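You operate a simulated robot arm through the tools that you are given. There is no shell and no other tool.

The job below is to be done with a simulated two-armed robot. You get a single attempt, and the scene is never put back.

## Task
Wipe up the spill on the top of the black table with the gold scarf and put it back.

Only the result counts: the job must be done as asked and must still hold three seconds after the hand-in. Knocking over, shifting, dropping, spilling or breaking anything else fails it.

## Robot
Two 6-joint arms with two-finger parallel grippers on one trunk, on a base that moves. Base frame: it is fixed to the floor where the robot stands at the start and does not move with it; the origin is under the middle of the robot, x ahead of it, y to its left, z up; the surface under the hand at the start is at about z = 0.8. Units: m, rad, N and s.
The left shoulder is at the start at [0.08, 0.216, 1.51], the right one opposite. With the tool pointing down near the work surface each hand reaches from about 0.1 to 0.7 m from the robot's upright axis, wherever it stands, measured 20 degrees to its own side. Payload 3.43 kg a hand.
The TCP of each hand is the grasp point between the finger pads, 0.03 m short of the fingertips. In the tool frame z runs along the fingers and y along their closing line. Largest opening 0.094 m; finger width 0.028, thickness 0.01; the body of the gripper, 0.05 by 0.096 m, starts 0.055 m behind the TCP.
Orientation is that of the tool frame in the base frame, as a unit quaternion [x, y, z, w]. With the fingers straight down and closing along the base's y, the tool's x points along the base's -x, its y along +y and its z along -z.

## Interface
- The arms move only by the tool drive_tool. It takes "left_rows", "right_rows" or both (then of equal length, played together; a hand with none holds still); each is one flat list of numbers, 7 for each row, row after row: the shift along the tool's x, y, z in m, then the turn, a rotation vector about the tool's x, y, z in rad, then the gripper command, from -1 (shut) to 1 (fully open), values between in proportion. In form: [dx, dy, dz, ax, ay, az, hand, dx, dy, dz, ax, ay, az, hand, ...]. A call has 1 to 20 rows; each row is the pose to reach, as a shift and turn from the pose commanded when the call began, along the tool's axes at that moment. A row lasts 0.2 s, in which the tool goes at most 0.05 m and 0.15 rad; a call with a longer step from one row to the next is refused whole, and so is a gripper value outside its range. A pose out of reach is approached as far as the arm can. The call stops where the force on the tool passes 40 N (or 10 N more than at its start, if that is more) or the arm is blocked; 0.2 s more then pass. Each finger travels about 0.072 m/s and halts on what it meets, pressing with about 31 N; the grip force reading is that of the motor and also rises with nothing between the fingers. The clock runs only during rows and for 0.2 s after the last one: add rows that repeat a pose to give the fingers time. It gives the time, the measured TCP pose, the force on the tool (base axes), the opening and the grip force at its end, in the units of the frame above (readings bear some noise), with the torque about the TCP (base axes, N m) and any sound that the robot's microphone picked up.
- Cameras (640 x 400 px; columns grow to the right, rows downward): "scene" is now at [0.1, 0.0231, 1.6654]; the picture's right is [0.29, -0.96, 0.00], its down [-0.76, -0.23, -0.61] and it looks along [0.58, 0.18, -0.80] (base axes); focal length 252 px, centre (320, 200). "left" rides on the left gripper at [0.076, -0.014, -0.102] in its tool frame; the picture's right is [0.18, 0.98, 0.00], its down [-0.75, 0.14, -0.64] and it looks along [-0.63, 0.12, 0.77] (tool axes); focal length 243 px, centre (320, 200). "right" rides on the right gripper at [0.076, 0.014, -0.103] in its tool frame; the picture's right is [-0.18, 0.98, 0.00], its down [-0.75, -0.14, -0.64] and it looks along [-0.63, -0.12, 0.77] (tool axes); focal length 243 px, centre (320, 200). There is no depth. A picture from a camera that has moved, and an enlarged one, comes with that camera's place and axes in the base frame and with its lens.
- grab_frame(camera): a new picture of that camera. The clock stands still meanwhile.
- raise_lower(by): slides the trunk up (or, below 0, down) by that many m; the arms and the scene camera ride with it, the base frame stays. It gives what a move gives, with no picture.
- drive_base(legs): drives the robot by 1 to 6 legs, each [ahead, left, turn to the left] in m, m and rad, along the robot's own axes; the way and the turn of a leg run together, so that a leg with both is an arc; at most 1.5 m and 3.142 rad a leg. The arms and the cameras ride along, it lands a little off, and it stops where it bumps. It gives what a move gives.
- head_to(pan, tilt): turns the head with the scene camera to pan (to the left, within 1.501 rad either way) and tilt (down, from -0.506 to 1.204), counted from straight ahead of the robot. It gives what a move gives.
- close_up(camera, box): a new picture of the part [left, top, right, bottom] of that camera's present view, enlarged. The clock stands still meanwhile.
- close_job(): hands the job in; it is judged then, once.

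Nothing tells you exact positions but the pictures and the camera data. Unless the task says otherwise, let go and move clear before handing in.

The tools are called after "Request:" by a JSON object that holds its "api" and its "payload". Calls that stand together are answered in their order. drive_tool: Moves the arms, as the interface text tells. Its arguments: {"type":"object","properties":{"left_rows":{"type":"array","items":{"type":"number"}},"right_rows":{"type":"array","items":{"type":"number"}}},"required":[]} The other tools are called the same way: raise_lower (by) moves the trunk up or down; drive_base (legs) drives the base; head_to (pan, tilt) turns the head that bears the scene camera; grab_frame (camera) takes a picture; close_up (camera, box) takes an enlarged picture of a part of a camera's view; close_job () hands the job in.

At the start:

```text
time: 0.0
left_eef_pos: [0.5548, 0.3408, 0.9892]
left_tcp_rot: [0.0, 1.0, 0.001, -0.001]
left_ft_force: [-0.5, 0.6, 0.0]
left_wrist_torque: [0.02, 0.0, -0.02]
left_gripper_width: 0.0941
left_gripper_force: 0.0
right_eef_pos: [0.597, -0.196, 0.9597]
right_tcp_rot: [0.0, 1.0, -0.001, 0.0]
right_ft_force: [0.2, -0.1, 0.2]
right_wrist_torque: [0.0, 0.01, -0.02]
right_gripper_width: 0.0942
right_gripper_force: 0.2
trunk travel left (down, up): [-0.74, 0.1]
robot x, y, heading: [-0.0027, 0.0023, -0.004]
head pan, tilt (commanded): [0.295, 0.92]
```

scene: 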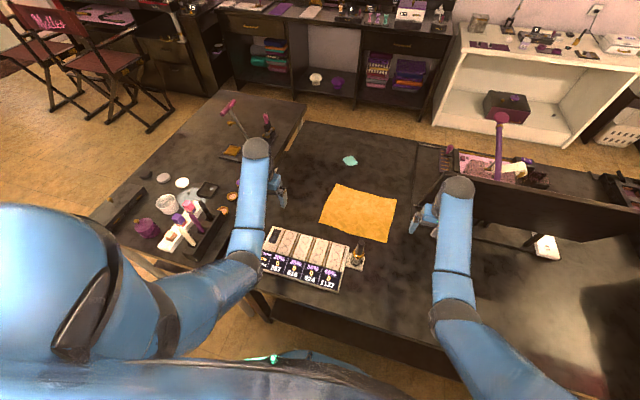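
right: 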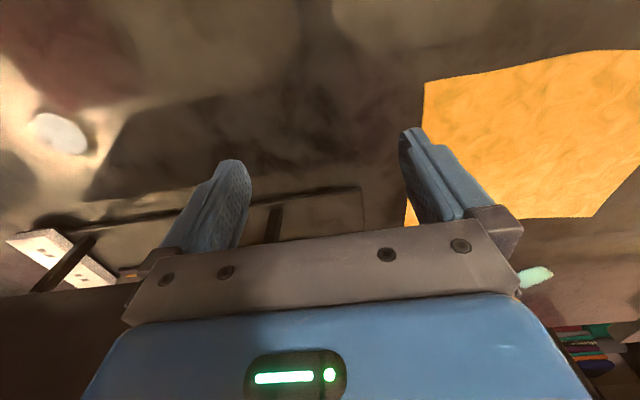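
left: 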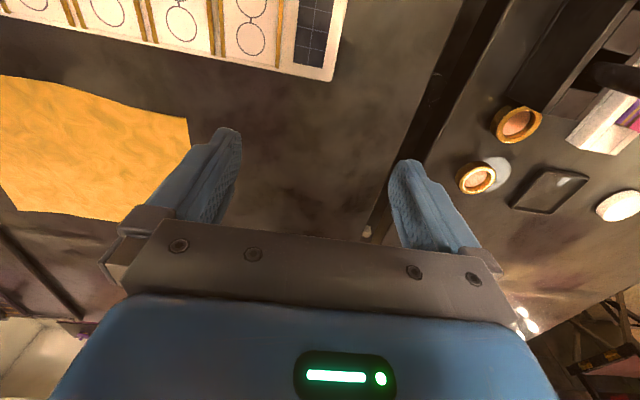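

I see a gold scarf lying on the black table at about (0.71, 0.05) and a small teal patch at about (1.0, 0.15) that may be the spill. I'll look closer before moving.

Request:
{"api": "close_up", "payload": {"camera": "scene", "box": [260, 120, 460, 300]}}

Request:
{"api": "close_up", "payload": {"camera": "scene", "box": [80, 80, 320, 230]}}

Request:
{"api": "close_up", "payload": {"camera": "scene", "box": [400, 80, 640, 280]}}

```text
2.22 times, centred on (360, 210) of scene
camera zoom: at [0.1, 0.0231, 1.6654], right [0.29, -0.96, 0.0], down [-0.76, -0.23, -0.61], along [0.58, 0.18, -0.8], focal length 560 px, centre (231, 178)
```

zoom: 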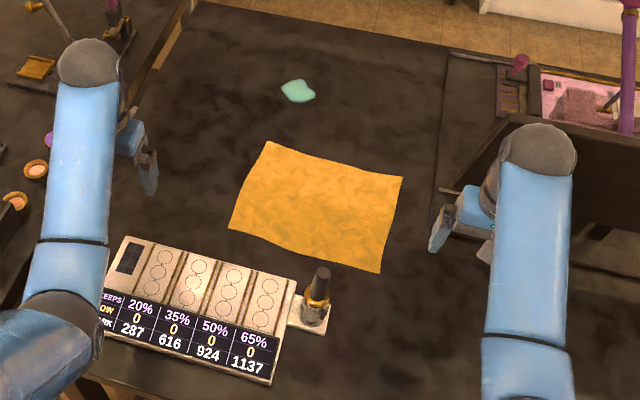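

```text
2.67 times, centred on (200, 155) of scene
camera zoom: at [0.1, 0.0231, 1.6654], right [0.29, -0.96, 0.0], down [-0.76, -0.23, -0.61], along [0.58, 0.18, -0.8], focal length 672 px, centre (640, 320)
```

zoom: 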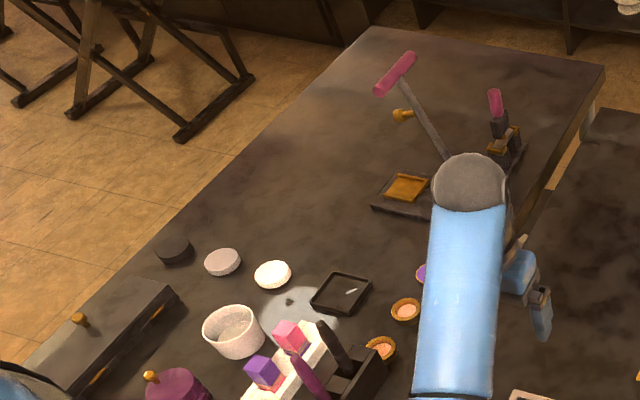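

```text
2.00 times, centred on (520, 180) of scene
camera zoom: at [0.1, 0.0231, 1.6654], right [0.29, -0.96, 0.0], down [-0.76, -0.23, -0.61], along [0.58, 0.18, -0.8], focal length 504 px, centre (-80, 240)
```

zoom: 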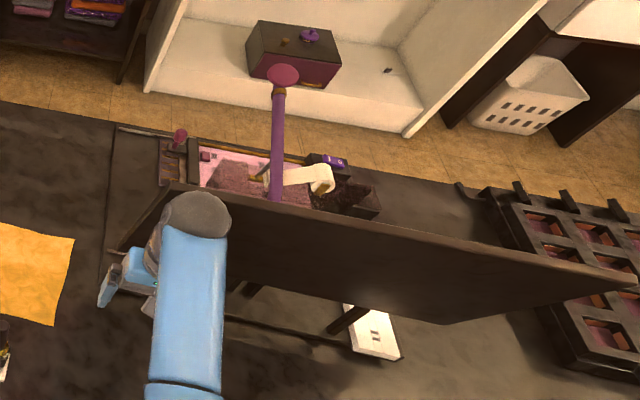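

There is also a pale patch among the pots on the left table, so I need to find out which patch is the spill and which table is meant. I'll zoom in on both candidates.

Request:
{"api": "close_up", "payload": {"camera": "scene", "box": [150, 165, 250, 235]}}

Request:
{"api": "close_up", "payload": {"camera": "scene", "box": [320, 140, 380, 180]}}

Request:
{"api": "close_up", "payload": {"camera": "left", "box": [420, 80, 640, 240]}}

Request:
{"api": "close_up", "payload": {"camera": "right", "box": [0, 40, 300, 300]}}

Request:
{"api": "head_to", "payload": {"pan": 0.0, "tilt": 0.5}}

Request:
{"api": "grab_frame", "payload": {"camera": "scene"}}

```text
5.71 times, centred on (200, 200) of scene
camera zoom: at [0.1, 0.0231, 1.6654], right [0.29, -0.96, 0.0], down [-0.76, -0.23, -0.61], along [0.58, 0.18, -0.8], focal length 1440 px, centre (1006, 200)
```

zoom: 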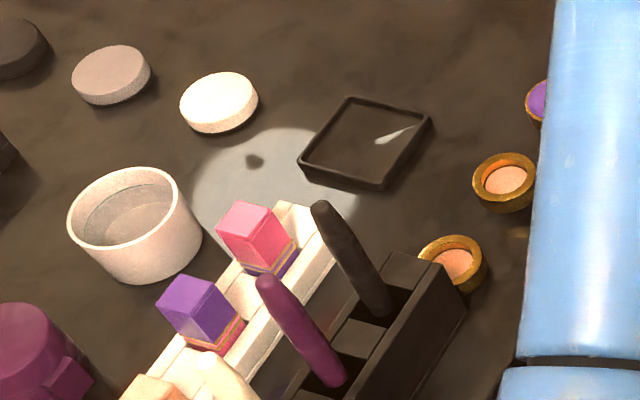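

```text
10.00 times, centred on (350, 160) of scene
camera zoom: at [0.1, 0.0231, 1.6654], right [0.29, -0.96, 0.0], down [-0.76, -0.23, -0.61], along [0.58, 0.18, -0.8], focal length 2521 px, centre (20, 600)
```

zoom: 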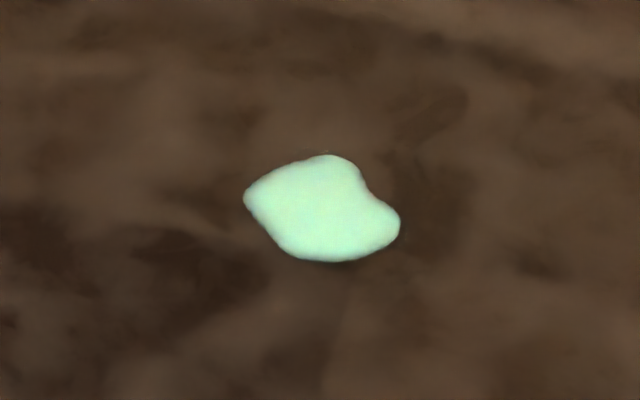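

```text
2.50 times, centred on (530, 160) of left
camera zoom: at [0.477, 0.3254, 1.0906], right [-0.18, 0.98, 0.0], down [0.75, 0.14, 0.64], along [0.63, 0.12, -0.77], focal length 606 px, centre (-205, 300)
```

zoom: 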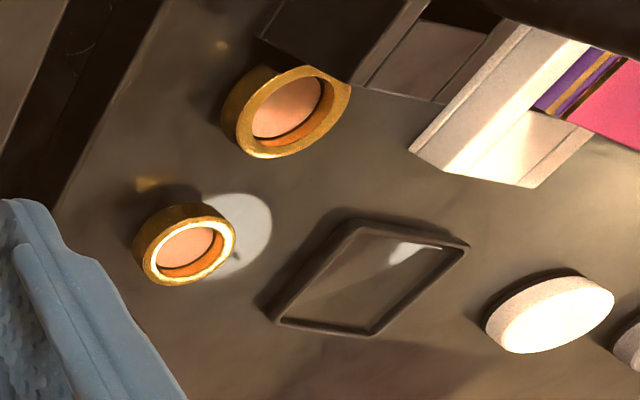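

```text
1.54 times, centred on (150, 170) of right
camera zoom: at [0.5211, -0.1817, 1.0628], right [0.18, 0.98, 0.0], down [0.75, -0.14, 0.64], along [0.63, -0.12, -0.77], focal length 373 px, centre (582, 246)
```

zoom: 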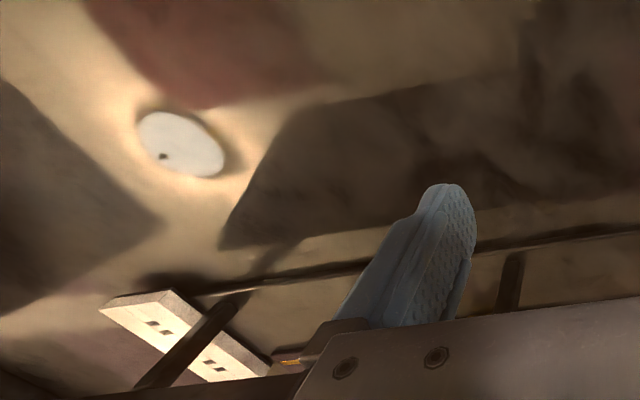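

```text
time: 0.9
left_eef_pos: [0.555, 0.3405, 0.9877]
left_tcp_rot: [0.0, 1.0, -0.001, -0.001]
left_ft_force: [-0.9, -0.7, 1.0]
left_wrist_torque: [-0.02, -0.06, 0.06]
left_gripper_width: 0.0942
left_gripper_force: 0.0
right_eef_pos: [0.5986, -0.196, 0.9603]
right_tcp_rot: [0.0, 1.0, 0.0, 0.0]
right_ft_force: [0.6, -0.1, 0.0]
right_wrist_torque: [0.01, 0.0, 0.0]
right_gripper_width: 0.0942
right_gripper_force: 0.1
trunk travel left (down, up): [-0.74, 0.1]
robot x, y, heading: [-0.0001, -0.0012, -0.0]
head pan, tilt (commanded): [0.0, 0.499]
```

```text
taken
camera scene: at [0.1199, 0.0016, 1.7006], right [0.0, -1.0, 0.0], down [-0.48, 0.0, -0.88], along [0.88, 0.0, -0.48], focal length 252 px, centre (320, 200)
```

scene: 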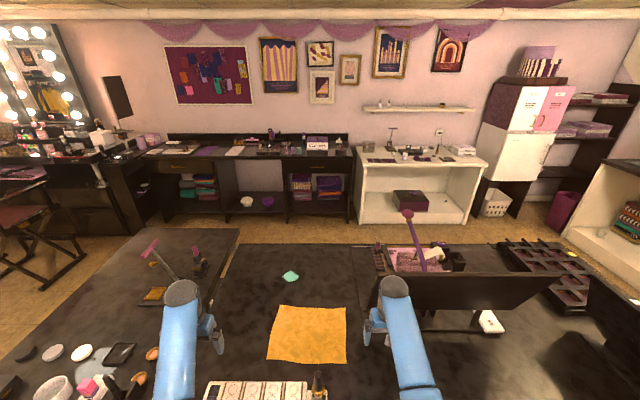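

The white circles shift with the viewpoint, so they're lamp reflections; the teal patch on the middle black table is the spill. Next I'll look down to see how the robot stands relative to the table edge.

Request:
{"api": "head_to", "payload": {"pan": 0.0, "tilt": 1.2}}

Request:
{"api": "grab_frame", "payload": {"camera": "scene"}}

Request:
{"api": "head_to", "payload": {"pan": -1.2, "tilt": 0.8}}

Request:
{"api": "grab_frame", "payload": {"camera": "scene"}}

Request:
{"api": "head_to", "payload": {"pan": 1.2, "tilt": 0.8}}

Request:
{"api": "grab_frame", "payload": {"camera": "scene"}}

```text
time: 1.9
left_eef_pos: [0.5547, 0.3403, 0.9888]
left_tcp_rot: [0.0, 1.0, 0.0, -0.001]
left_ft_force: [-0.3, -0.4, 0.3]
left_wrist_torque: [0.0, -0.02, 0.02]
left_gripper_width: 0.0941
left_gripper_force: 0.1
right_eef_pos: [0.5981, -0.1951, 0.9585]
right_tcp_rot: [0.0, 1.0, 0.0, 0.0]
right_ft_force: [0.6, -0.6, -0.2]
right_wrist_torque: [-0.02, 0.03, 0.02]
right_gripper_width: 0.094
right_gripper_force: 0.0
trunk travel left (down, up): [-0.74, 0.1]
robot x, y, heading: [-0.0006, -0.0003, 0.002]
head pan, tilt (commanded): [0.0, 1.201]
```

```text
taken
camera scene: at [0.0847, 0.0015, 1.6471], right [0.0, -1.0, 0.0], down [-0.93, 0.0, -0.36], along [0.36, 0.0, -0.93], focal length 252 px, centre (320, 200)
```

scene: 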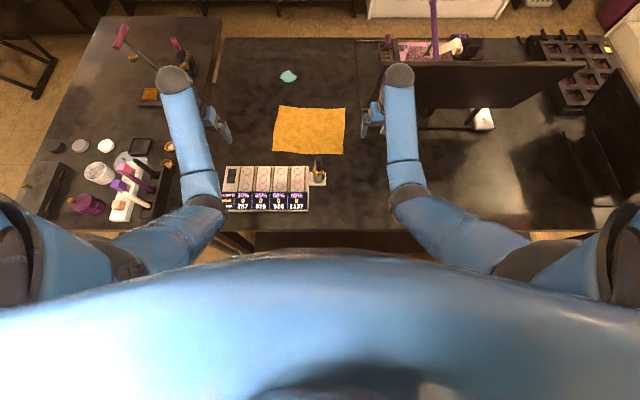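

```text
time: 3.4
left_eef_pos: [0.5538, 0.3389, 0.9891]
left_tcp_rot: [0.001, 1.0, 0.0, 0.0]
left_ft_force: [-0.2, 0.8, 0.2]
left_wrist_torque: [-0.01, -0.01, 0.02]
left_gripper_width: 0.0938
left_gripper_force: 0.1
right_eef_pos: [0.598, -0.1954, 0.9594]
right_tcp_rot: [0.0, 1.0, 0.0, 0.001]
right_ft_force: [0.6, 0.4, -0.3]
right_wrist_torque: [-0.01, 0.0, 0.0]
right_gripper_width: 0.094
right_gripper_force: 0.0
trunk travel left (down, up): [-0.74, 0.1]
robot x, y, heading: [0.0056, 0.0001, 0.004]
head pan, tilt (commanded): [-1.201, 0.799]
```

```text
taken
camera scene: at [0.0581, -0.0738, 1.6747], right [-0.93, -0.36, 0.0], down [-0.26, 0.67, -0.7], along [0.25, -0.65, -0.72], focal length 252 px, centre (320, 200)
```

scene: 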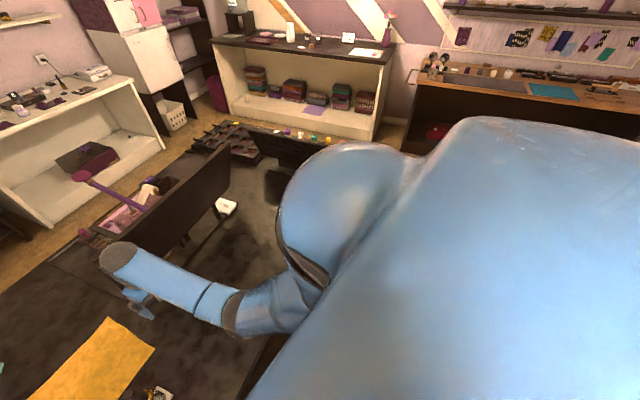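

```text
time: 5.5
left_eef_pos: [0.5552, 0.3402, 0.9893]
left_tcp_rot: [-0.001, 1.0, 0.0, 0.0]
left_ft_force: [-0.2, -0.5, 0.3]
left_wrist_torque: [0.0, -0.01, 0.01]
left_gripper_width: 0.0939
left_gripper_force: 0.0
right_eef_pos: [0.5977, -0.1976, 0.9589]
right_tcp_rot: [0.0, 1.0, 0.0, 0.0]
right_ft_force: [-0.6, -0.5, 0.7]
right_wrist_torque: [0.0, 0.04, 0.02]
right_gripper_width: 0.0942
right_gripper_force: 0.1
trunk travel left (down, up): [-0.74, 0.1]
robot x, y, heading: [0.001, -0.0023, 0.0]
head pan, tilt (commanded): [1.201, 0.799]
```

```text
taken
camera scene: at [0.0581, 0.0767, 1.6747], right [0.93, -0.36, 0.0], down [-0.26, -0.67, -0.7], along [0.25, 0.65, -0.72], focal length 252 px, centre (320, 200)
```

scene: 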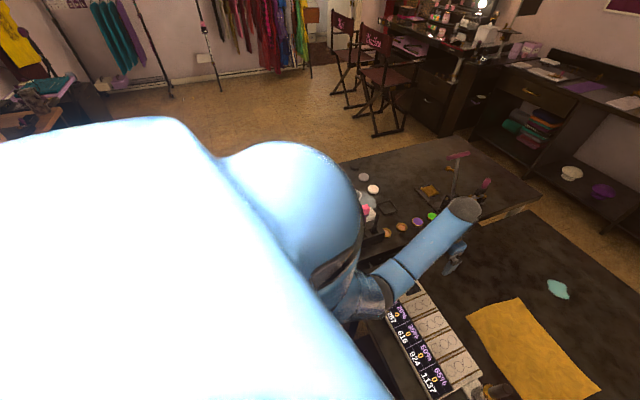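

The spill is at about (1.005, 0.145), the scarf covers roughly x 0.61–0.83, y −0.10–0.185, and the near table edge is at x≈0.30. The spill is beyond reach from here, so I'll first lift and draw back both hands clear of the objects, then creep the base forward.

Request:
{"api": "drive_tool", "payload": {"right_rows": [0.02, 0, -0.045, 0, 0, 0, 1, 0.04, 0, -0.09, 0, 0, 0, 1, 0.06, 0, -0.13, 0, 0, 0, 1, 0.08, 0, -0.17, 0, 0, 0, 1], "left_rows": [0.02, 0, -0.025, 0, 0, 0, 1, 0.04, -0.03, -0.05, 0, 0, 0, 1, 0.06, -0.06, -0.08, 0, 0, 0, 1, 0.08, -0.09, -0.1, 0, 0, 0, 1]}}

Request:
{"api": "head_to", "payload": {"pan": 0.1, "tilt": 0.95}}

Request:
{"api": "grab_frame", "payload": {"camera": "scene"}}

```text
time: 6.5
left_eef_pos: [0.526, 0.2793, 0.9727]
left_tcp_rot: [0.0, 1.0, 0.0, 0.0]
left_ft_force: [0.3, -0.1, 0.4]
left_wrist_torque: [-0.02, 0.02, 0.02]
left_gripper_width: 0.094
left_gripper_force: 0.1
left hand out of reach, approached as far as the arm can: row 1, 2, 3, 4
right_eef_pos: [0.5863, -0.1958, 1.0036]
right_tcp_rot: [0.0, 1.0, 0.0, 0.0]
right_ft_force: [-0.2, 0.0, -0.4]
right_wrist_torque: [0.01, 0.0, 0.01]
right_gripper_width: 0.0939
right_gripper_force: 0.0
right hand out of reach, approached as far as the arm can: row 1, 2, 3, 4
trunk travel left (down, up): [-0.74, 0.1]
robot x, y, heading: [-0.0027, -0.0, 0.001]
head pan, tilt (commanded): [1.201, 0.799]
```

```text
time: 7.9
left_eef_pos: [0.5264, 0.2792, 0.9728]
left_tcp_rot: [0.0, 1.0, 0.0, 0.001]
left_ft_force: [-0.1, 0.6, -0.2]
left_wrist_torque: [0.0, 0.0, -0.04]
left_gripper_width: 0.0938
left_gripper_force: 0.1
right_eef_pos: [0.5868, -0.1959, 1.0032]
right_tcp_rot: [0.0, 1.0, 0.0, 0.0]
right_ft_force: [-0.2, -0.9, -0.5]
right_wrist_torque: [-0.01, -0.01, 0.03]
right_gripper_width: 0.094
right_gripper_force: 0.1
trunk travel left (down, up): [-0.74, 0.1]
robot x, y, heading: [-0.0013, -0.0003, 0.001]
head pan, tilt (commanded): [0.099, 0.949]
```

```text
taken
camera scene: at [0.1011, 0.0087, 1.6632], right [0.1, -0.99, 0.0], down [-0.81, -0.08, -0.58], along [0.58, 0.06, -0.81], focal length 252 px, centre (320, 200)
```

scene: 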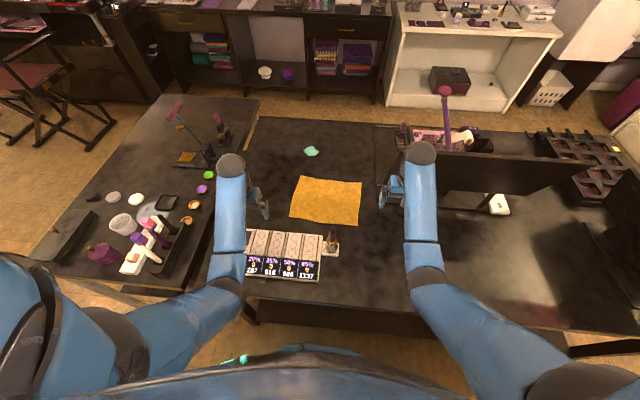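

The arms can't rise much with the tool pointing straight down (a wrist limit), but both hands are clear of the objects. Now I'll creep the base forward in small steps to see how close it can get.

Request:
{"api": "drive_base", "payload": {"legs": [[0.04, 0, 0]]}}

```text
time: 8.9
left_eef_pos: [0.5576, 0.278, 0.9721]
left_tcp_rot: [0.002, 1.0, 0.001, 0.002]
left_ft_force: [0.1, -0.6, 0.0]
left_wrist_torque: [-0.01, 0.02, 0.01]
left_gripper_width: 0.094
left_gripper_force: 0.0
right_eef_pos: [0.6166, -0.1965, 1.0034]
right_tcp_rot: [0.0, 1.0, 0.0, 0.001]
right_ft_force: [0.8, 0.4, 0.4]
right_wrist_torque: [-0.03, 0.0, 0.02]
right_gripper_width: 0.094
right_gripper_force: 0.2
trunk travel left (down, up): [-0.74, 0.1]
robot x, y, heading: [0.0297, 0.0024, -0.003]
head pan, tilt (commanded): [0.099, 0.949]
stopped in leg 1: the robot was blocked; the commanded pose is now the measured one
```

The base is blocked at x≈0.03, so it can't get closer from this side. I'll test, high above the empty part of the table, how far the left arm reaches with the tool tilted forward.

Request:
{"api": "drive_tool", "payload": {"left_rows": [-0.04, -0.015, -0.01, 0, -0.13, 0, 1, -0.08, -0.03, -0.02, 0, -0.26, 0, 1, -0.12, -0.045, -0.03, 0, -0.39, 0, 1, -0.16, -0.06, -0.04, 0, -0.52, 0, 1, -0.2, -0.075, -0.05, 0, -0.65, 0, 1, -0.24, -0.09, -0.06, 0, -0.78, 0, 1, -0.28, -0.105, -0.07, 0, -0.91, 0, 1, -0.32, -0.12, -0.08, 0, -1.04, 0, 1]}}

Request:
{"api": "grab_frame", "payload": {"camera": "scene"}}

```text
time: 10.7
left_eef_pos: [0.8803, 0.157, 1.054]
left_tcp_rot: [0.002, 0.867, -0.001, 0.498]
left_ft_force: [0.6, -1.4, 0.3]
left_wrist_torque: [0.04, 0.01, -0.01]
left_gripper_width: 0.0937
left_gripper_force: 0.0
right_eef_pos: [0.6164, -0.1971, 1.0042]
right_tcp_rot: [0.001, 1.0, 0.0, 0.0]
right_ft_force: [0.0, 1.2, -0.3]
right_wrist_torque: [0.02, 0.0, -0.02]
right_gripper_width: 0.0938
right_gripper_force: 0.1
trunk travel left (down, up): [-0.74, 0.1]
robot x, y, heading: [0.0286, 0.004, -0.007]
head pan, tilt (commanded): [0.099, 0.949]
```

```text
taken
camera scene: at [0.1345, 0.008, 1.663], right [0.1, -1.0, 0.0], down [-0.81, -0.08, -0.58], along [0.58, 0.06, -0.81], focal length 252 px, centre (320, 200)
```

scene: 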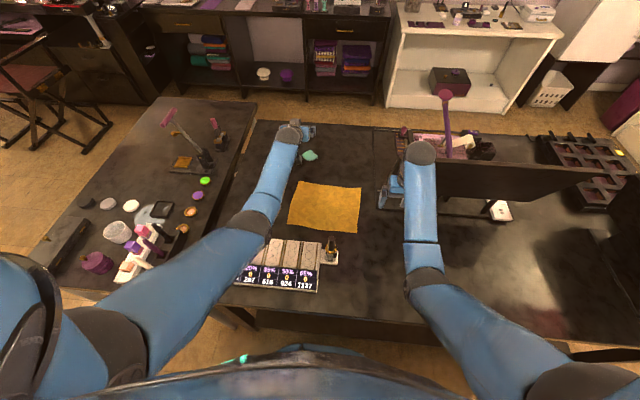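

The left arm reaches (0.88, 0.157) with a 60° forward tilt. I'd rather have the wrist camera on top of the hand when it is tilted, so I'll check whether the wrist can roll half a turn.

Request:
{"api": "drive_tool", "payload": {"left_rows": [0, 0, 0, 0, 0, 0.15, 1, 0, 0, 0, 0, 0, 0.3, 1, 0, 0, 0, 0, 0, 0.45, 1, 0, 0, 0, 0, 0, 0.6, 1, 0, 0, 0, 0, 0, 0.75, 1, 0, 0, 0, 0, 0, 0.9, 1, 0, 0, 0, 0, 0, 1.05, 1, 0, 0, 0, 0, 0, 1.2, 1, 0, 0, 0, 0, 0, 1.35, 1, 0, 0, 0, 0, 0, 1.5, 1, 0, 0, 0, 0, 0, 1.65, 1, 0, 0, 0, 0, 0, 1.8, 1, 0, 0, 0, 0, 0, 1.95, 1, 0, 0, 0, 0, 0, 2.1, 1]}}

Request:
{"api": "close_up", "payload": {"camera": "scene", "box": [250, 100, 350, 170]}}

```text
time: 13.7
left_eef_pos: [0.8782, 0.1576, 1.0533]
left_tcp_rot: [0.753, 0.43, 0.433, 0.248]
left_ft_force: [1.0, 0.5, -0.8]
left_wrist_torque: [-0.03, 0.01, 0.01]
left_gripper_width: 0.0939
left_gripper_force: 0.1
right_eef_pos: [0.6162, -0.1961, 1.0045]
right_tcp_rot: [0.001, 1.0, 0.0, 0.001]
right_ft_force: [0.2, -0.3, -0.4]
right_wrist_torque: [-0.01, -0.02, -0.01]
right_gripper_width: 0.0939
right_gripper_force: 0.1
trunk travel left (down, up): [-0.74, 0.1]
robot x, y, heading: [0.0311, 0.001, -0.001]
head pan, tilt (commanded): [0.099, 0.949]
```

```text
5.71 times, centred on (300, 135) of scene
camera zoom: at [0.1329, 0.0089, 1.6632], right [0.1, -1.0, 0.0], down [-0.81, -0.08, -0.58], along [0.58, 0.06, -0.81], focal length 1440 px, centre (434, 571)
```

zoom: 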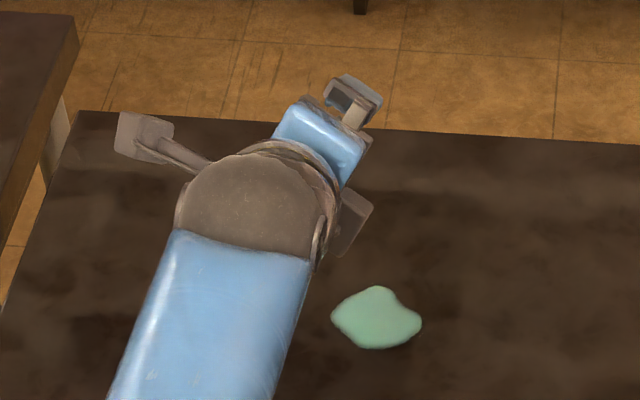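

The roll works, and the camera bracket is a real body, so it should sit on top when the hand tilts forward. I'll finish the half turn.

Request:
{"api": "drive_tool", "payload": {"left_rows": [0, 0, 0, 0, 0, 0.15, 1, 0, 0, 0, 0, 0, 0.3, 1, 0, 0, 0, 0, 0, 0.45, 1, 0, 0, 0, 0, 0, 0.6, 1, 0, 0, 0, 0, 0, 0.75, 1, 0, 0, 0, 0, 0, 0.9, 1, 0, 0, 0, 0, 0, 1.0416, 1]}}

Request:
{"api": "grab_frame", "payload": {"camera": "left"}}

Request:
{"api": "close_up", "payload": {"camera": "scene", "box": [250, 100, 350, 170]}}

```text
time: 15.3
left_eef_pos: [0.8788, 0.158, 1.0534]
left_tcp_rot: [0.868, -0.002, 0.497, 0.0]
left_ft_force: [0.0, 0.6, 0.4]
left_wrist_torque: [0.01, 0.0, 0.02]
left_gripper_width: 0.0941
left_gripper_force: 0.1
right_eef_pos: [0.6154, -0.197, 1.0047]
right_tcp_rot: [0.001, 1.0, 0.0, 0.0]
right_ft_force: [0.6, -0.4, 0.6]
right_wrist_torque: [0.01, 0.02, -0.01]
right_gripper_width: 0.0939
right_gripper_force: 0.0
trunk travel left (down, up): [-0.74, 0.1]
robot x, y, heading: [0.0307, -0.0025, 0.001]
head pan, tilt (commanded): [0.099, 0.949]
```

```text
taken
camera left: at [0.8277, 0.1721, 1.1702], right [0.09, -0.98, 0.16], down [-0.93, -0.14, -0.33], along [0.34, -0.12, -0.93], focal length 243 px, centre (320, 200)
```

left: 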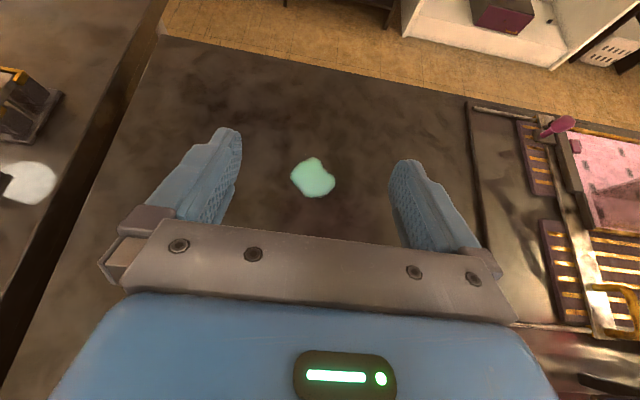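

```text
5.71 times, centred on (300, 135) of scene
camera zoom: at [0.1328, 0.0089, 1.6632], right [0.1, -1.0, 0.0], down [-0.81, -0.08, -0.58], along [0.58, 0.06, -0.81], focal length 1440 px, centre (434, 571)
```

zoom: 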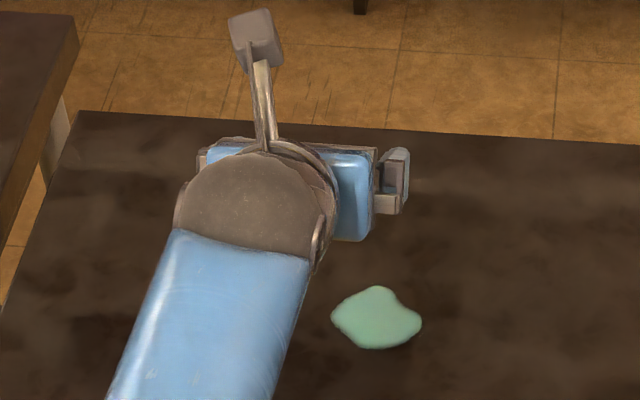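

The camera is on top now, and the spill is confirmed at about (1.00, 0.14), roughly 7 cm across. I'll test the longest reach high up, in the arm pose that would correspond to the table after lowering the trunk.

Request:
{"api": "drive_tool", "payload": {"left_rows": [0.0413, 0, 0.0059, 0, 0, 0, 1, 0.0826, 0, 0.0118, 0, 0, 0, 1, 0.1239, 0, 0.0177, 0, 0, 0, 1, 0.1652, 0, 0.0236, 0, 0, 0, 1, 0.2065, 0, 0.0295, 0, 0, 0, 1, 0.2478, 0, 0.0354, 0, 0, 0, 1, 0.289, 0, 0.041, 0, 0, 0, 1]}}

```text
time: 16.9
left_eef_pos: [0.9699, 0.1592, 1.2787]
left_tcp_rot: [0.868, -0.001, 0.497, 0.0]
left_ft_force: [0.0, -0.7, -1.0]
left_wrist_torque: [0.01, -0.02, -0.01]
left_gripper_width: 0.0941
left_gripper_force: 0.1
left hand out of reach, approached as far as the arm can: row 3, 4, 5, 6, 7
right_eef_pos: [0.6154, -0.1972, 1.0061]
right_tcp_rot: [0.001, 1.0, 0.0, 0.001]
right_ft_force: [-0.6, 0.1, -0.8]
right_wrist_torque: [0.02, -0.03, 0.01]
right_gripper_width: 0.0942
right_gripper_force: 0.1
trunk travel left (down, up): [-0.74, 0.1]
robot x, y, heading: [0.0314, 0.0015, -0.002]
head pan, tilt (commanded): [0.099, 0.949]
```

At full stretch the hand reaches only x≈0.97 from this stance, because the shoulder is too far back. Turning the base to the right would bring the left shoulder forward. First I'll check how close the right hand is to the upright board beside it.

Request:
{"api": "grab_frame", "payload": {"camera": "right"}}

Request:
{"api": "close_up", "payload": {"camera": "scene", "box": [360, 110, 600, 260]}}

Request:
{"api": "grab_frame", "payload": {"camera": "left"}}

```text
taken
camera right: at [0.5378, -0.1826, 1.1082], right [0.19, 0.98, 0.0], down [0.75, -0.14, 0.64], along [0.63, -0.12, -0.76], focal length 243 px, centre (320, 200)
```

right: 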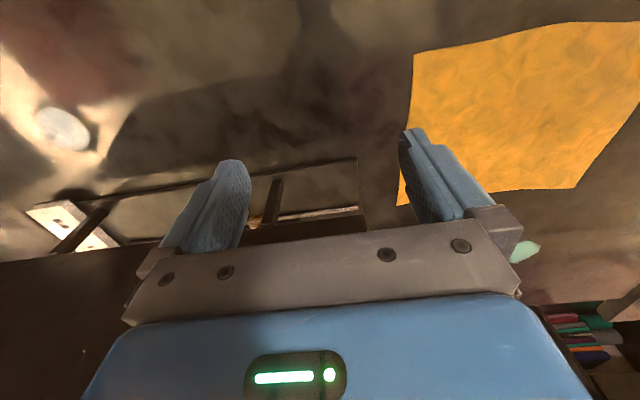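

```text
2.67 times, centred on (480, 185) of scene
camera zoom: at [0.131, 0.0084, 1.6632], right [0.1, -1.0, 0.0], down [-0.81, -0.08, -0.58], along [0.58, 0.06, -0.81], focal length 672 px, centre (-107, 240)
```

zoom: 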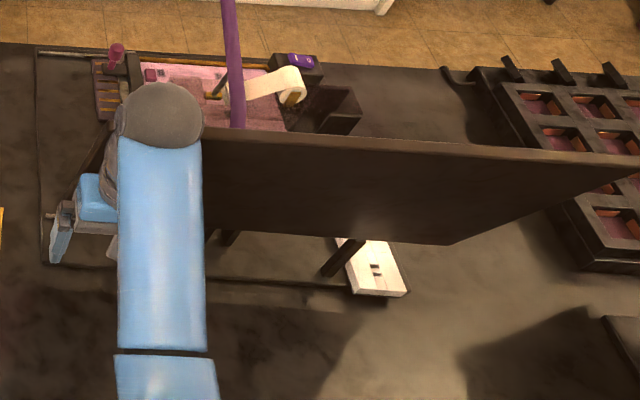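

```text
taken
camera left: at [0.918, 0.1735, 1.3953], right [0.09, -0.98, 0.16], down [-0.93, -0.14, -0.33], along [0.34, -0.12, -0.93], focal length 243 px, centre (320, 200)
```

left: 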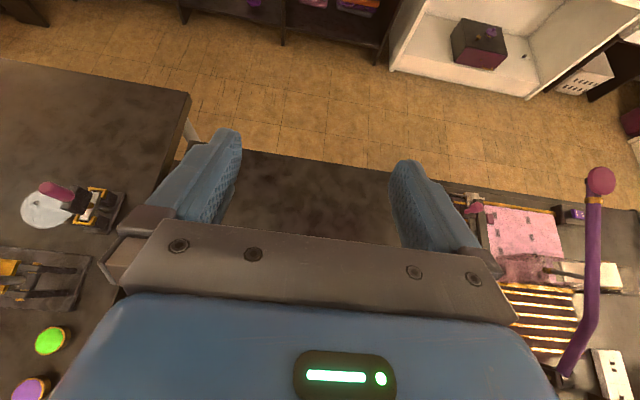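

The right hand stands just in front of the tilted black panel, and turning right will move it away from that panel. First I'll swing the left hand out to the left and high, so the turn doesn't carry it into the panel or the purple rod.

Request:
{"api": "drive_tool", "payload": {"left_rows": [-0.0201, -0.0309, -0.0298, 0.0433, 0, -0.025, 1, -0.0402, -0.0618, -0.0595, 0.0867, 0, -0.05, 1, -0.0603, -0.0928, -0.0893, 0.13, 0, -0.075, 1, -0.0803, -0.1237, -0.119, 0.1733, 0, -0.1, 1, -0.1004, -0.1546, -0.1488, 0.2167, 0, -0.125, 1, -0.1205, -0.1855, -0.1785, 0.26, 0, -0.15, 1, -0.1406, -0.2164, -0.2083, 0.3033, 0, -0.175, 1, -0.1607, -0.2473, -0.238, 0.3467, 0, -0.2, 1, -0.1808, -0.2783, -0.2678, 0.39, 0, -0.225, 1, -0.2008, -0.3092, -0.2975, 0.4333, 0, -0.25, 1, -0.2209, -0.3401, -0.3273, 0.4767, 0, -0.275, 1, -0.241, -0.371, -0.357, 0.52, 0, -0.3, 1]}}

Request:
{"api": "grab_frame", "payload": {"camera": "scene"}}

```text
time: 19.5
left_eef_pos: [0.5701, 0.4843, 1.2361]
left_tcp_rot: [0.815, 0.29, 0.481, -0.14]
left_ft_force: [-0.6, -0.1, -0.4]
left_wrist_torque: [0.03, 0.0, 0.01]
left_gripper_width: 0.0939
left_gripper_force: 0.1
left hand out of reach, approached as far as the arm can: row 2, 3, 4, 5, 6, 7, 8, 9, 10, 11, 12
right_eef_pos: [0.6161, -0.1968, 1.0058]
right_tcp_rot: [0.001, 1.0, 0.001, 0.001]
right_ft_force: [0.0, -0.3, 0.3]
right_wrist_torque: [0.0, -0.02, -0.03]
right_gripper_width: 0.0943
right_gripper_force: 0.1
trunk travel left (down, up): [-0.74, 0.1]
robot x, y, heading: [0.0313, 0.0034, -0.003]
head pan, tilt (commanded): [0.099, 0.949]
```

```text
taken
camera scene: at [0.1315, 0.0094, 1.6633], right [0.1, -1.0, 0.0], down [-0.81, -0.08, -0.58], along [0.58, 0.06, -0.81], focal length 252 px, centre (320, 200)
```

scene: 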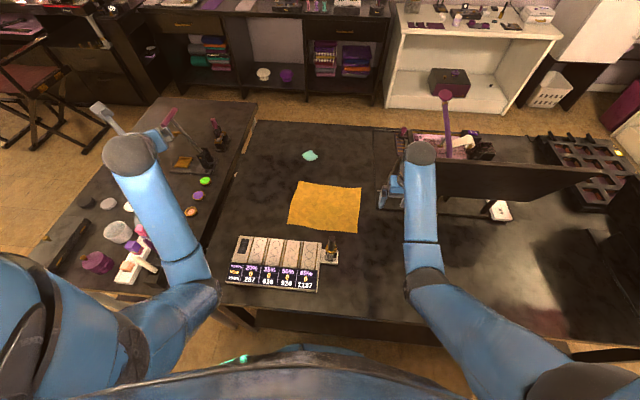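

The left hand is out to the side and high. I'll back off a centimetre so the base isn't rubbing on the table, then turn right in two steps.

Request:
{"api": "drive_base", "payload": {"legs": [[-0.015, 0, 0], [0, 0, -0.3]]}}

```text
time: 21.2
left_eef_pos: [0.6751, 0.3041, 1.2365]
left_tcp_rot: [0.849, 0.164, 0.497, -0.066]
left_ft_force: [-1.1, 0.5, 0.3]
left_wrist_torque: [0.0, -0.03, 0.02]
left_gripper_width: 0.0943
left_gripper_force: 0.0
right_eef_pos: [0.5166, -0.3592, 1.0055]
right_tcp_rot: [0.15, 0.989, 0.0, 0.001]
right_ft_force: [-0.3, -0.2, 0.2]
right_wrist_torque: [0.0, 0.01, 0.02]
right_gripper_width: 0.094
right_gripper_force: 0.0
trunk travel left (down, up): [-0.74, 0.1]
robot x, y, heading: [0.0152, -0.0028, -0.305]
head pan, tilt (commanded): [0.099, 0.949]
```

Request:
{"api": "drive_base", "payload": {"legs": [[0, 0, -0.3]]}}

Request:
{"api": "head_to", "payload": {"pan": 0.65, "tilt": 0.95}}

Request:
{"api": "grab_frame", "payload": {"camera": "scene"}}

Request:
{"api": "grab_frame", "payload": {"camera": "left"}}

```text
time: 22.6
left_eef_pos: [0.7356, 0.0943, 1.236]
left_tcp_rot: [0.865, 0.035, 0.501, 0.009]
left_ft_force: [-0.2, -0.2, -0.6]
left_wrist_torque: [0.01, -0.01, 0.03]
left_gripper_width: 0.0938
left_gripper_force: 0.1
right_eef_pos: [0.3871, -0.4919, 1.0059]
right_tcp_rot: [0.297, 0.955, 0.0, 0.0]
right_ft_force: [0.0, 0.4, -0.4]
right_wrist_torque: [-0.01, 0.01, -0.01]
right_gripper_width: 0.0941
right_gripper_force: 0.1
trunk travel left (down, up): [-0.74, 0.1]
robot x, y, heading: [0.0157, 0.0023, -0.602]
head pan, tilt (commanded): [0.099, 0.949]
```

```text
time: 23.6
left_eef_pos: [0.7361, 0.0924, 1.2365]
left_tcp_rot: [0.864, 0.035, 0.501, 0.009]
left_ft_force: [-0.4, 0.7, 0.6]
left_wrist_torque: [0.02, 0.02, 0.03]
left_gripper_width: 0.094
left_gripper_force: 0.0
right_eef_pos: [0.3866, -0.4909, 1.0058]
right_tcp_rot: [0.297, 0.955, 0.0, 0.0]
right_ft_force: [0.4, 0.4, 0.6]
right_wrist_torque: [-0.01, -0.02, 0.03]
right_gripper_width: 0.0938
right_gripper_force: 0.0
trunk travel left (down, up): [-0.74, 0.1]
robot x, y, heading: [0.0201, -0.0004, -0.6]
head pan, tilt (commanded): [0.649, 0.949]
```

```text
taken
camera scene: at [0.1126, -0.0117, 1.6632], right [0.05, -1.0, 0.0], down [-0.81, -0.04, -0.58], along [0.58, 0.03, -0.81], focal length 252 px, centre (320, 200)
```

scene: 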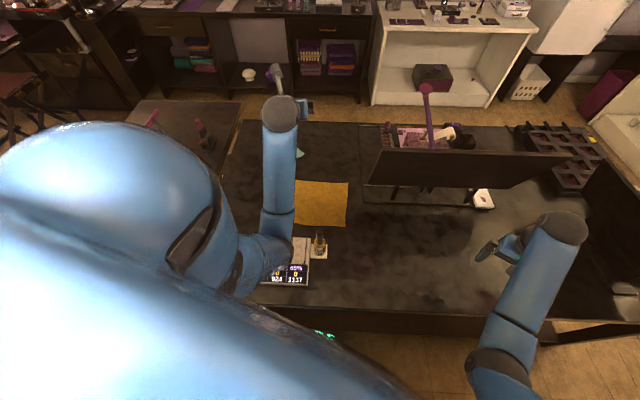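

```text
taken
camera left: at [0.6826, 0.1105, 1.3517], right [0.14, -0.97, 0.21], down [-0.92, -0.21, -0.33], along [0.36, -0.15, -0.92], focal length 243 px, centre (320, 200)
```

left: 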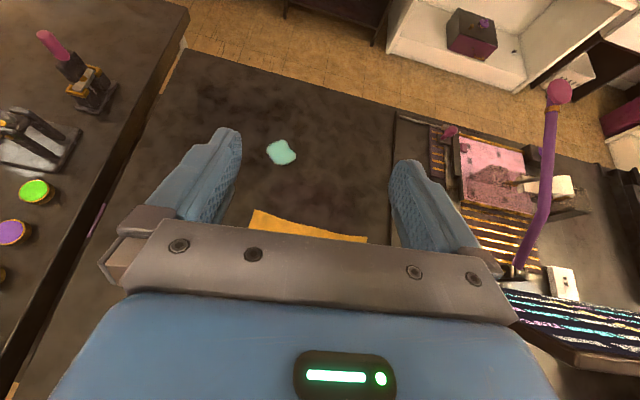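

The turn went fine: the base is at (0.016, 0) with heading −0.6, and the left arm now points straight over the scarf. Next I'll bring the left hand above the middle of the scarf's near edge, nearly upright and half open.

Request:
{"api": "drive_tool", "payload": {"left_rows": [-0.0373, 0.0036, 0.0072, 0.0011, -0.0985, 0.0093, 0.8, -0.0746, 0.0071, 0.0144, 0.0023, -0.197, 0.0185, 0.6, -0.1119, 0.0107, 0.0216, 0.0034, -0.2955, 0.0278, 0.4, -0.1492, 0.0142, 0.0288, 0.0045, -0.394, 0.037, 0.2, -0.1864, 0.0178, 0.036, 0.0056, -0.4925, 0.0463, 0.1, -0.2237, 0.0213, 0.0432, 0.0068, -0.591, 0.0555, 0.1, -0.261, 0.0249, 0.0504, 0.0079, -0.6895, 0.0648, 0.1, -0.2983, 0.0284, 0.0576, 0.009, -0.788, 0.074, 0.1]}}

Request:
{"api": "grab_frame", "payload": {"camera": "left"}}

Request:
{"api": "grab_frame", "payload": {"camera": "scene"}}

```text
time: 25.4
left_eef_pos: [0.6392, 0.0484, 0.9502]
left_tcp_rot: [0.992, -0.001, 0.13, 0.0]
left_ft_force: [-1.3, -1.0, -0.1]
left_wrist_torque: [0.0, -0.01, -0.02]
left_gripper_width: 0.0518
left_gripper_force: 0.1
right_eef_pos: [0.3879, -0.4912, 1.0047]
right_tcp_rot: [0.297, 0.955, -0.001, 0.0]
right_ft_force: [-0.1, -0.6, -0.1]
right_wrist_torque: [0.01, -0.02, -0.01]
right_gripper_width: 0.0943
right_gripper_force: 0.0
trunk travel left (down, up): [-0.74, 0.1]
robot x, y, heading: [0.0157, 0.0015, -0.605]
head pan, tilt (commanded): [0.649, 0.949]
```

```text
taken
camera left: at [0.6846, 0.0618, 1.0674], right [0.18, -0.98, 0.05], down [-0.89, -0.14, 0.43], along [-0.41, -0.12, -0.9], focal length 243 px, centre (320, 200)
```

left: 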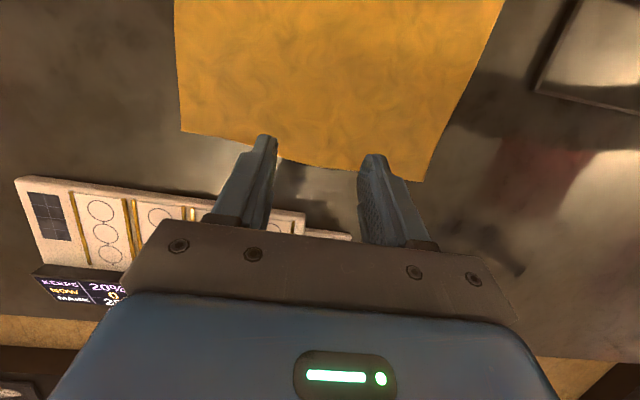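

```text
taken
camera scene: at [0.1132, -0.0117, 1.6632], right [0.05, -1.0, 0.0], down [-0.81, -0.04, -0.58], along [0.58, 0.03, -0.81], focal length 252 px, centre (320, 200)
```

scene: 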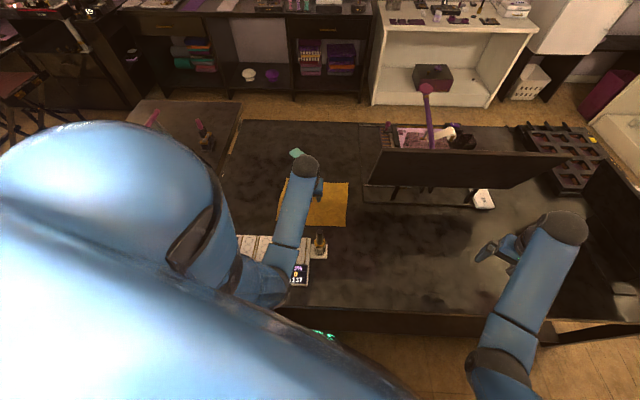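

The scarf's near edge is confirmed, with corners at about (0.62, 0.184) and (0.61, −0.093). I'll descend onto it just inside the edge midpoint, slowly near the surface.

Request:
{"api": "drive_tool", "payload": {"left_rows": [-0.0104, 0, 0.0386, 0, 0, 0, 0.1, -0.0207, 0, 0.0773, 0, 0, 0, 0.1, -0.0259, 0, 0.0966, 0, 0, 0, 0.1, -0.0272, 0, 0.1014, 0, 0, 0, 0.1]}}

```text
time: 26.4
left_eef_pos: [0.6407, 0.0461, 0.8461]
left_tcp_rot: [0.991, 0.0, 0.131, 0.0]
left_ft_force: [-0.3, 0.4, 1.0]
left_wrist_torque: [0.02, 0.02, -0.02]
left_gripper_width: 0.0517
left_gripper_force: 0.0
right_eef_pos: [0.3873, -0.4919, 1.0041]
right_tcp_rot: [0.297, 0.955, 0.0, 0.001]
right_ft_force: [-0.2, 0.0, 0.5]
right_wrist_torque: [0.0, 0.01, -0.02]
right_gripper_width: 0.0941
right_gripper_force: 0.1
trunk travel left (down, up): [-0.74, 0.1]
robot x, y, heading: [0.015, 0.0013, -0.606]
head pan, tilt (commanded): [0.649, 0.949]
```

Request:
{"api": "drive_tool", "payload": {"left_rows": [-0.0008, 0, 0.0029, 0, 0, 0, 0.1, -0.0016, 0, 0.0058, 0, 0, 0, 0.1, -0.0023, 0, 0.0087, 0, 0, 0, 0.1]}}

Request:
{"api": "grab_frame", "payload": {"camera": "left"}}

```text
time: 27.2
left_eef_pos: [0.6397, 0.0454, 0.837]
left_tcp_rot: [0.992, 0.0, 0.13, -0.001]
left_ft_force: [-1.3, -1.5, 0.5]
left_wrist_torque: [0.03, -0.02, -0.02]
left_gripper_width: 0.0518
left_gripper_force: 0.0
right_eef_pos: [0.3871, -0.4928, 1.0046]
right_tcp_rot: [0.296, 0.955, 0.0, 0.001]
right_ft_force: [0.0, -0.2, 0.0]
right_wrist_torque: [0.02, 0.0, 0.04]
right_gripper_width: 0.0938
right_gripper_force: 0.1
trunk travel left (down, up): [-0.74, 0.1]
robot x, y, heading: [0.0173, 0.002, -0.606]
head pan, tilt (commanded): [0.649, 0.949]
```

```text
taken
camera left: at [0.686, 0.0597, 0.9545], right [0.18, -0.98, 0.05], down [-0.89, -0.14, 0.42], along [-0.41, -0.12, -0.9], focal length 243 px, centre (320, 200)
```

left: 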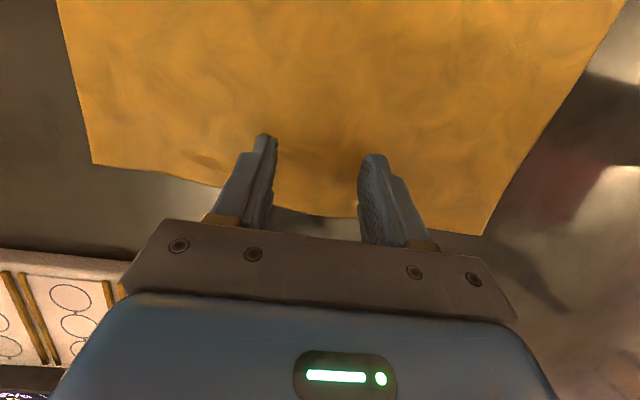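

Request:
{"api": "drive_tool", "payload": {"left_rows": [-0.0005, 0, 0.0019, 0, 0, 0, 0.1, -0.001, 0, 0.0039, 0, 0, 0, 0.1]}}

```text
time: 27.8
left_eef_pos: [0.6401, 0.0458, 0.8332]
left_tcp_rot: [0.991, 0.0, 0.131, -0.001]
left_ft_force: [1.0, -0.7, 2.8]
left_wrist_torque: [0.0, 0.04, -0.01]
left_gripper_width: 0.0515
left_gripper_force: 0.1
right_eef_pos: [0.387, -0.4918, 1.0058]
right_tcp_rot: [0.296, 0.955, -0.001, 0.0]
right_ft_force: [0.1, 0.3, 0.8]
right_wrist_torque: [0.02, 0.02, 0.0]
right_gripper_width: 0.094
right_gripper_force: 0.1
trunk travel left (down, up): [-0.74, 0.1]
robot x, y, heading: [0.0159, 0.0008, -0.606]
head pan, tilt (commanded): [0.649, 0.949]
```

The fingertips are just touching the scarf (2.8 N). I'll press a touch more and close the fingers.

Request:
{"api": "drive_tool", "payload": {"left_rows": [-0.0004, 0, 0.0015, 0, 0, 0, 0.1, -0.0004, 0, 0.0015, 0, 0, 0, -0.2, -0.0004, 0, 0.0015, 0, 0, 0, -0.5, -0.0004, 0, 0.0015, 0, 0, 0, -0.8, -0.0004, 0, 0.0015, 0, 0, 0, -1, -0.0004, 0, 0.0015, 0, 0, 0, -1, -0.0004, 0, 0.0015, 0, 0, 0, -1]}}

Request:
{"api": "grab_frame", "payload": {"camera": "left"}}

```text
time: 29.4
left_eef_pos: [0.6389, 0.0462, 0.8329]
left_tcp_rot: [0.991, 0.0, 0.133, 0.0]
left_ft_force: [3.7, -0.6, 22.6]
left_wrist_torque: [0.0, 0.01, -0.01]
left_gripper_width: 0.0064
left_gripper_force: 30.8
right_eef_pos: [0.3858, -0.4928, 1.0056]
right_tcp_rot: [0.297, 0.955, 0.001, 0.001]
right_ft_force: [0.9, 0.3, -0.1]
right_wrist_torque: [-0.05, -0.01, 0.03]
right_gripper_width: 0.0942
right_gripper_force: 0.0
trunk travel left (down, up): [-0.74, 0.1]
robot x, y, heading: [0.0168, 0.0001, -0.607]
head pan, tilt (commanded): [0.649, 0.949]
```

```text
taken
camera left: at [0.6849, 0.0598, 0.9514], right [0.18, -0.98, 0.05], down [-0.9, -0.14, 0.42], along [-0.41, -0.12, -0.91], focal length 243 px, centre (320, 200)
```

left: 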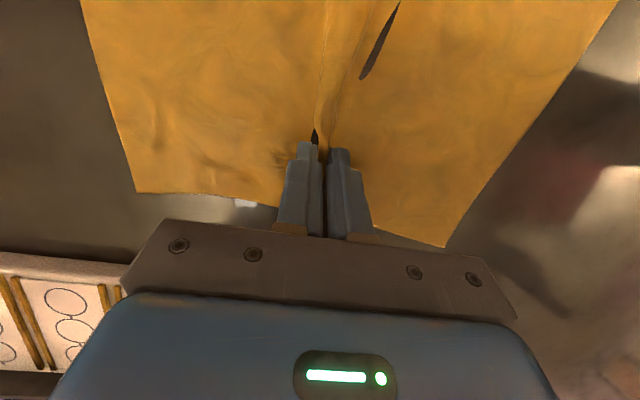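

The cloth is pinched, with a fold caught between the fingers (6 mm). I'll lift slowly and check that it holds.

Request:
{"api": "drive_tool", "payload": {"left_rows": [0.0026, 0, -0.0097, 0, 0, 0, -1, 0.0065, 0, -0.0242, 0, 0, 0, -1, 0.0117, 0, -0.0435, 0, 0, 0, -1, 0.0181, 0, -0.0676, 0, 0, 0, -1]}}

Request:
{"api": "grab_frame", "payload": {"camera": "left"}}

Request:
{"api": "grab_frame", "payload": {"camera": "scene"}}

```text
time: 30.4
left_eef_pos: [0.6401, 0.0464, 0.9006]
left_tcp_rot: [0.991, 0.0, 0.13, -0.001]
left_ft_force: [0.5, -0.6, -1.4]
left_wrist_torque: [-0.03, -0.03, -0.01]
left_gripper_width: 0.0064
left_gripper_force: 30.7
right_eef_pos: [0.3873, -0.4915, 1.004]
right_tcp_rot: [0.296, 0.955, -0.001, 0.001]
right_ft_force: [-0.5, 0.1, -0.1]
right_wrist_torque: [-0.04, 0.02, 0.01]
right_gripper_width: 0.094
right_gripper_force: 0.0
trunk travel left (down, up): [-0.74, 0.1]
robot x, y, heading: [0.0194, 0.0021, -0.607]
head pan, tilt (commanded): [0.649, 0.949]
```

```text
taken
camera left: at [0.6859, 0.061, 1.0185], right [0.18, -0.98, 0.05], down [-0.89, -0.14, 0.43], along [-0.41, -0.12, -0.9], focal length 243 px, centre (320, 200)
```

left: 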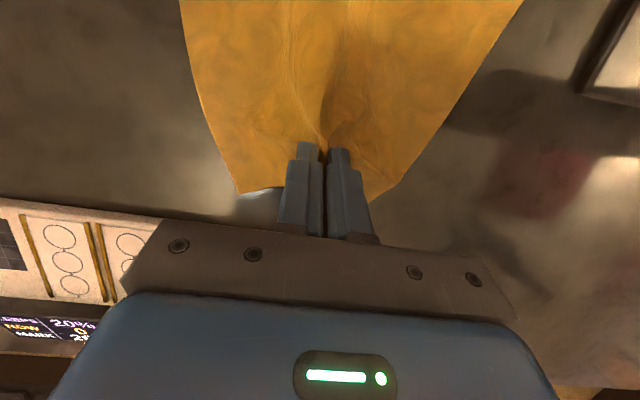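

```text
taken
camera scene: at [0.1131, -0.0116, 1.6631], right [0.05, -1.0, 0.0], down [-0.81, -0.04, -0.58], along [0.58, 0.03, -0.81], focal length 252 px, centre (320, 200)
```

scene: 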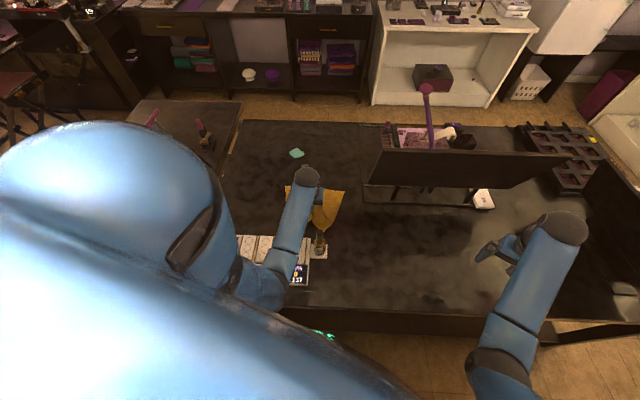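

The scarf hangs firmly from the fingers. Before lowering the trunk later, I'll tip the right hand forward to horizontal so it stays well above the table.

Request:
{"api": "drive_tool", "payload": {"right_rows": [-0.0237, 0, -0.0019, 0, -0.131, 0, 1, -0.047, 0, -0.0075, 0, -0.262, 0, 1, -0.0693, 0, -0.0168, 0, -0.393, 0, 1, -0.0901, 0, -0.0295, 0, -0.524, 0, 1, -0.109, 0, -0.0455, 0, -0.655, 0, 1, -0.1257, 0, -0.0645, 0, -0.786, 0, 1, -0.1396, 0, -0.0862, 0, -0.917, 0, 1, -0.1506, 0, -0.1101, 0, -1.048, 0, 1, -0.1583, 0, -0.136, 0, -1.179, 0, 1, -0.1626, 0, -0.1633, 0, -1.31, 0, 1]}}

Request:
{"api": "grab_frame", "payload": {"camera": "scene"}}

```text
time: 32.6
left_eef_pos: [0.6398, 0.047, 0.9001]
left_tcp_rot: [0.991, 0.0, 0.131, -0.001]
left_ft_force: [0.2, 0.9, 0.4]
left_wrist_torque: [-0.03, 0.01, -0.02]
left_gripper_width: 0.0064
left_gripper_force: 31.3
right_eef_pos: [0.5211, -0.5843, 1.1683]
right_tcp_rot: [0.235, 0.757, -0.181, 0.583]
right_ft_force: [0.0, 0.9, 0.6]
right_wrist_torque: [0.0, -0.06, 0.03]
right_gripper_width: 0.0939
right_gripper_force: 0.1
trunk travel left (down, up): [-0.74, 0.1]
robot x, y, heading: [0.0144, 0.0039, -0.604]
head pan, tilt (commanded): [0.649, 0.949]
```

```text
taken
camera scene: at [0.1124, -0.0113, 1.6632], right [0.05, -1.0, 0.0], down [-0.81, -0.04, -0.58], along [0.58, 0.03, -0.81], focal length 252 px, centre (320, 200)
```

scene: 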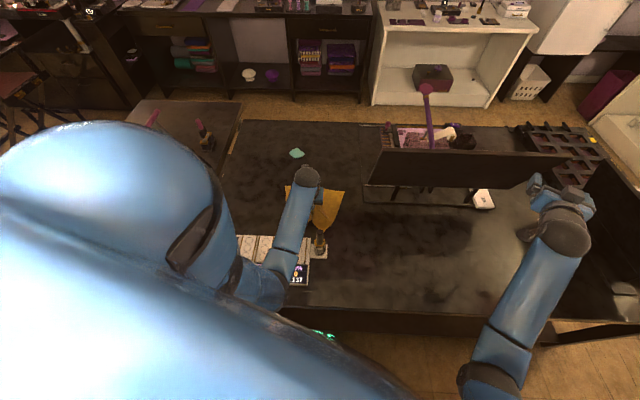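

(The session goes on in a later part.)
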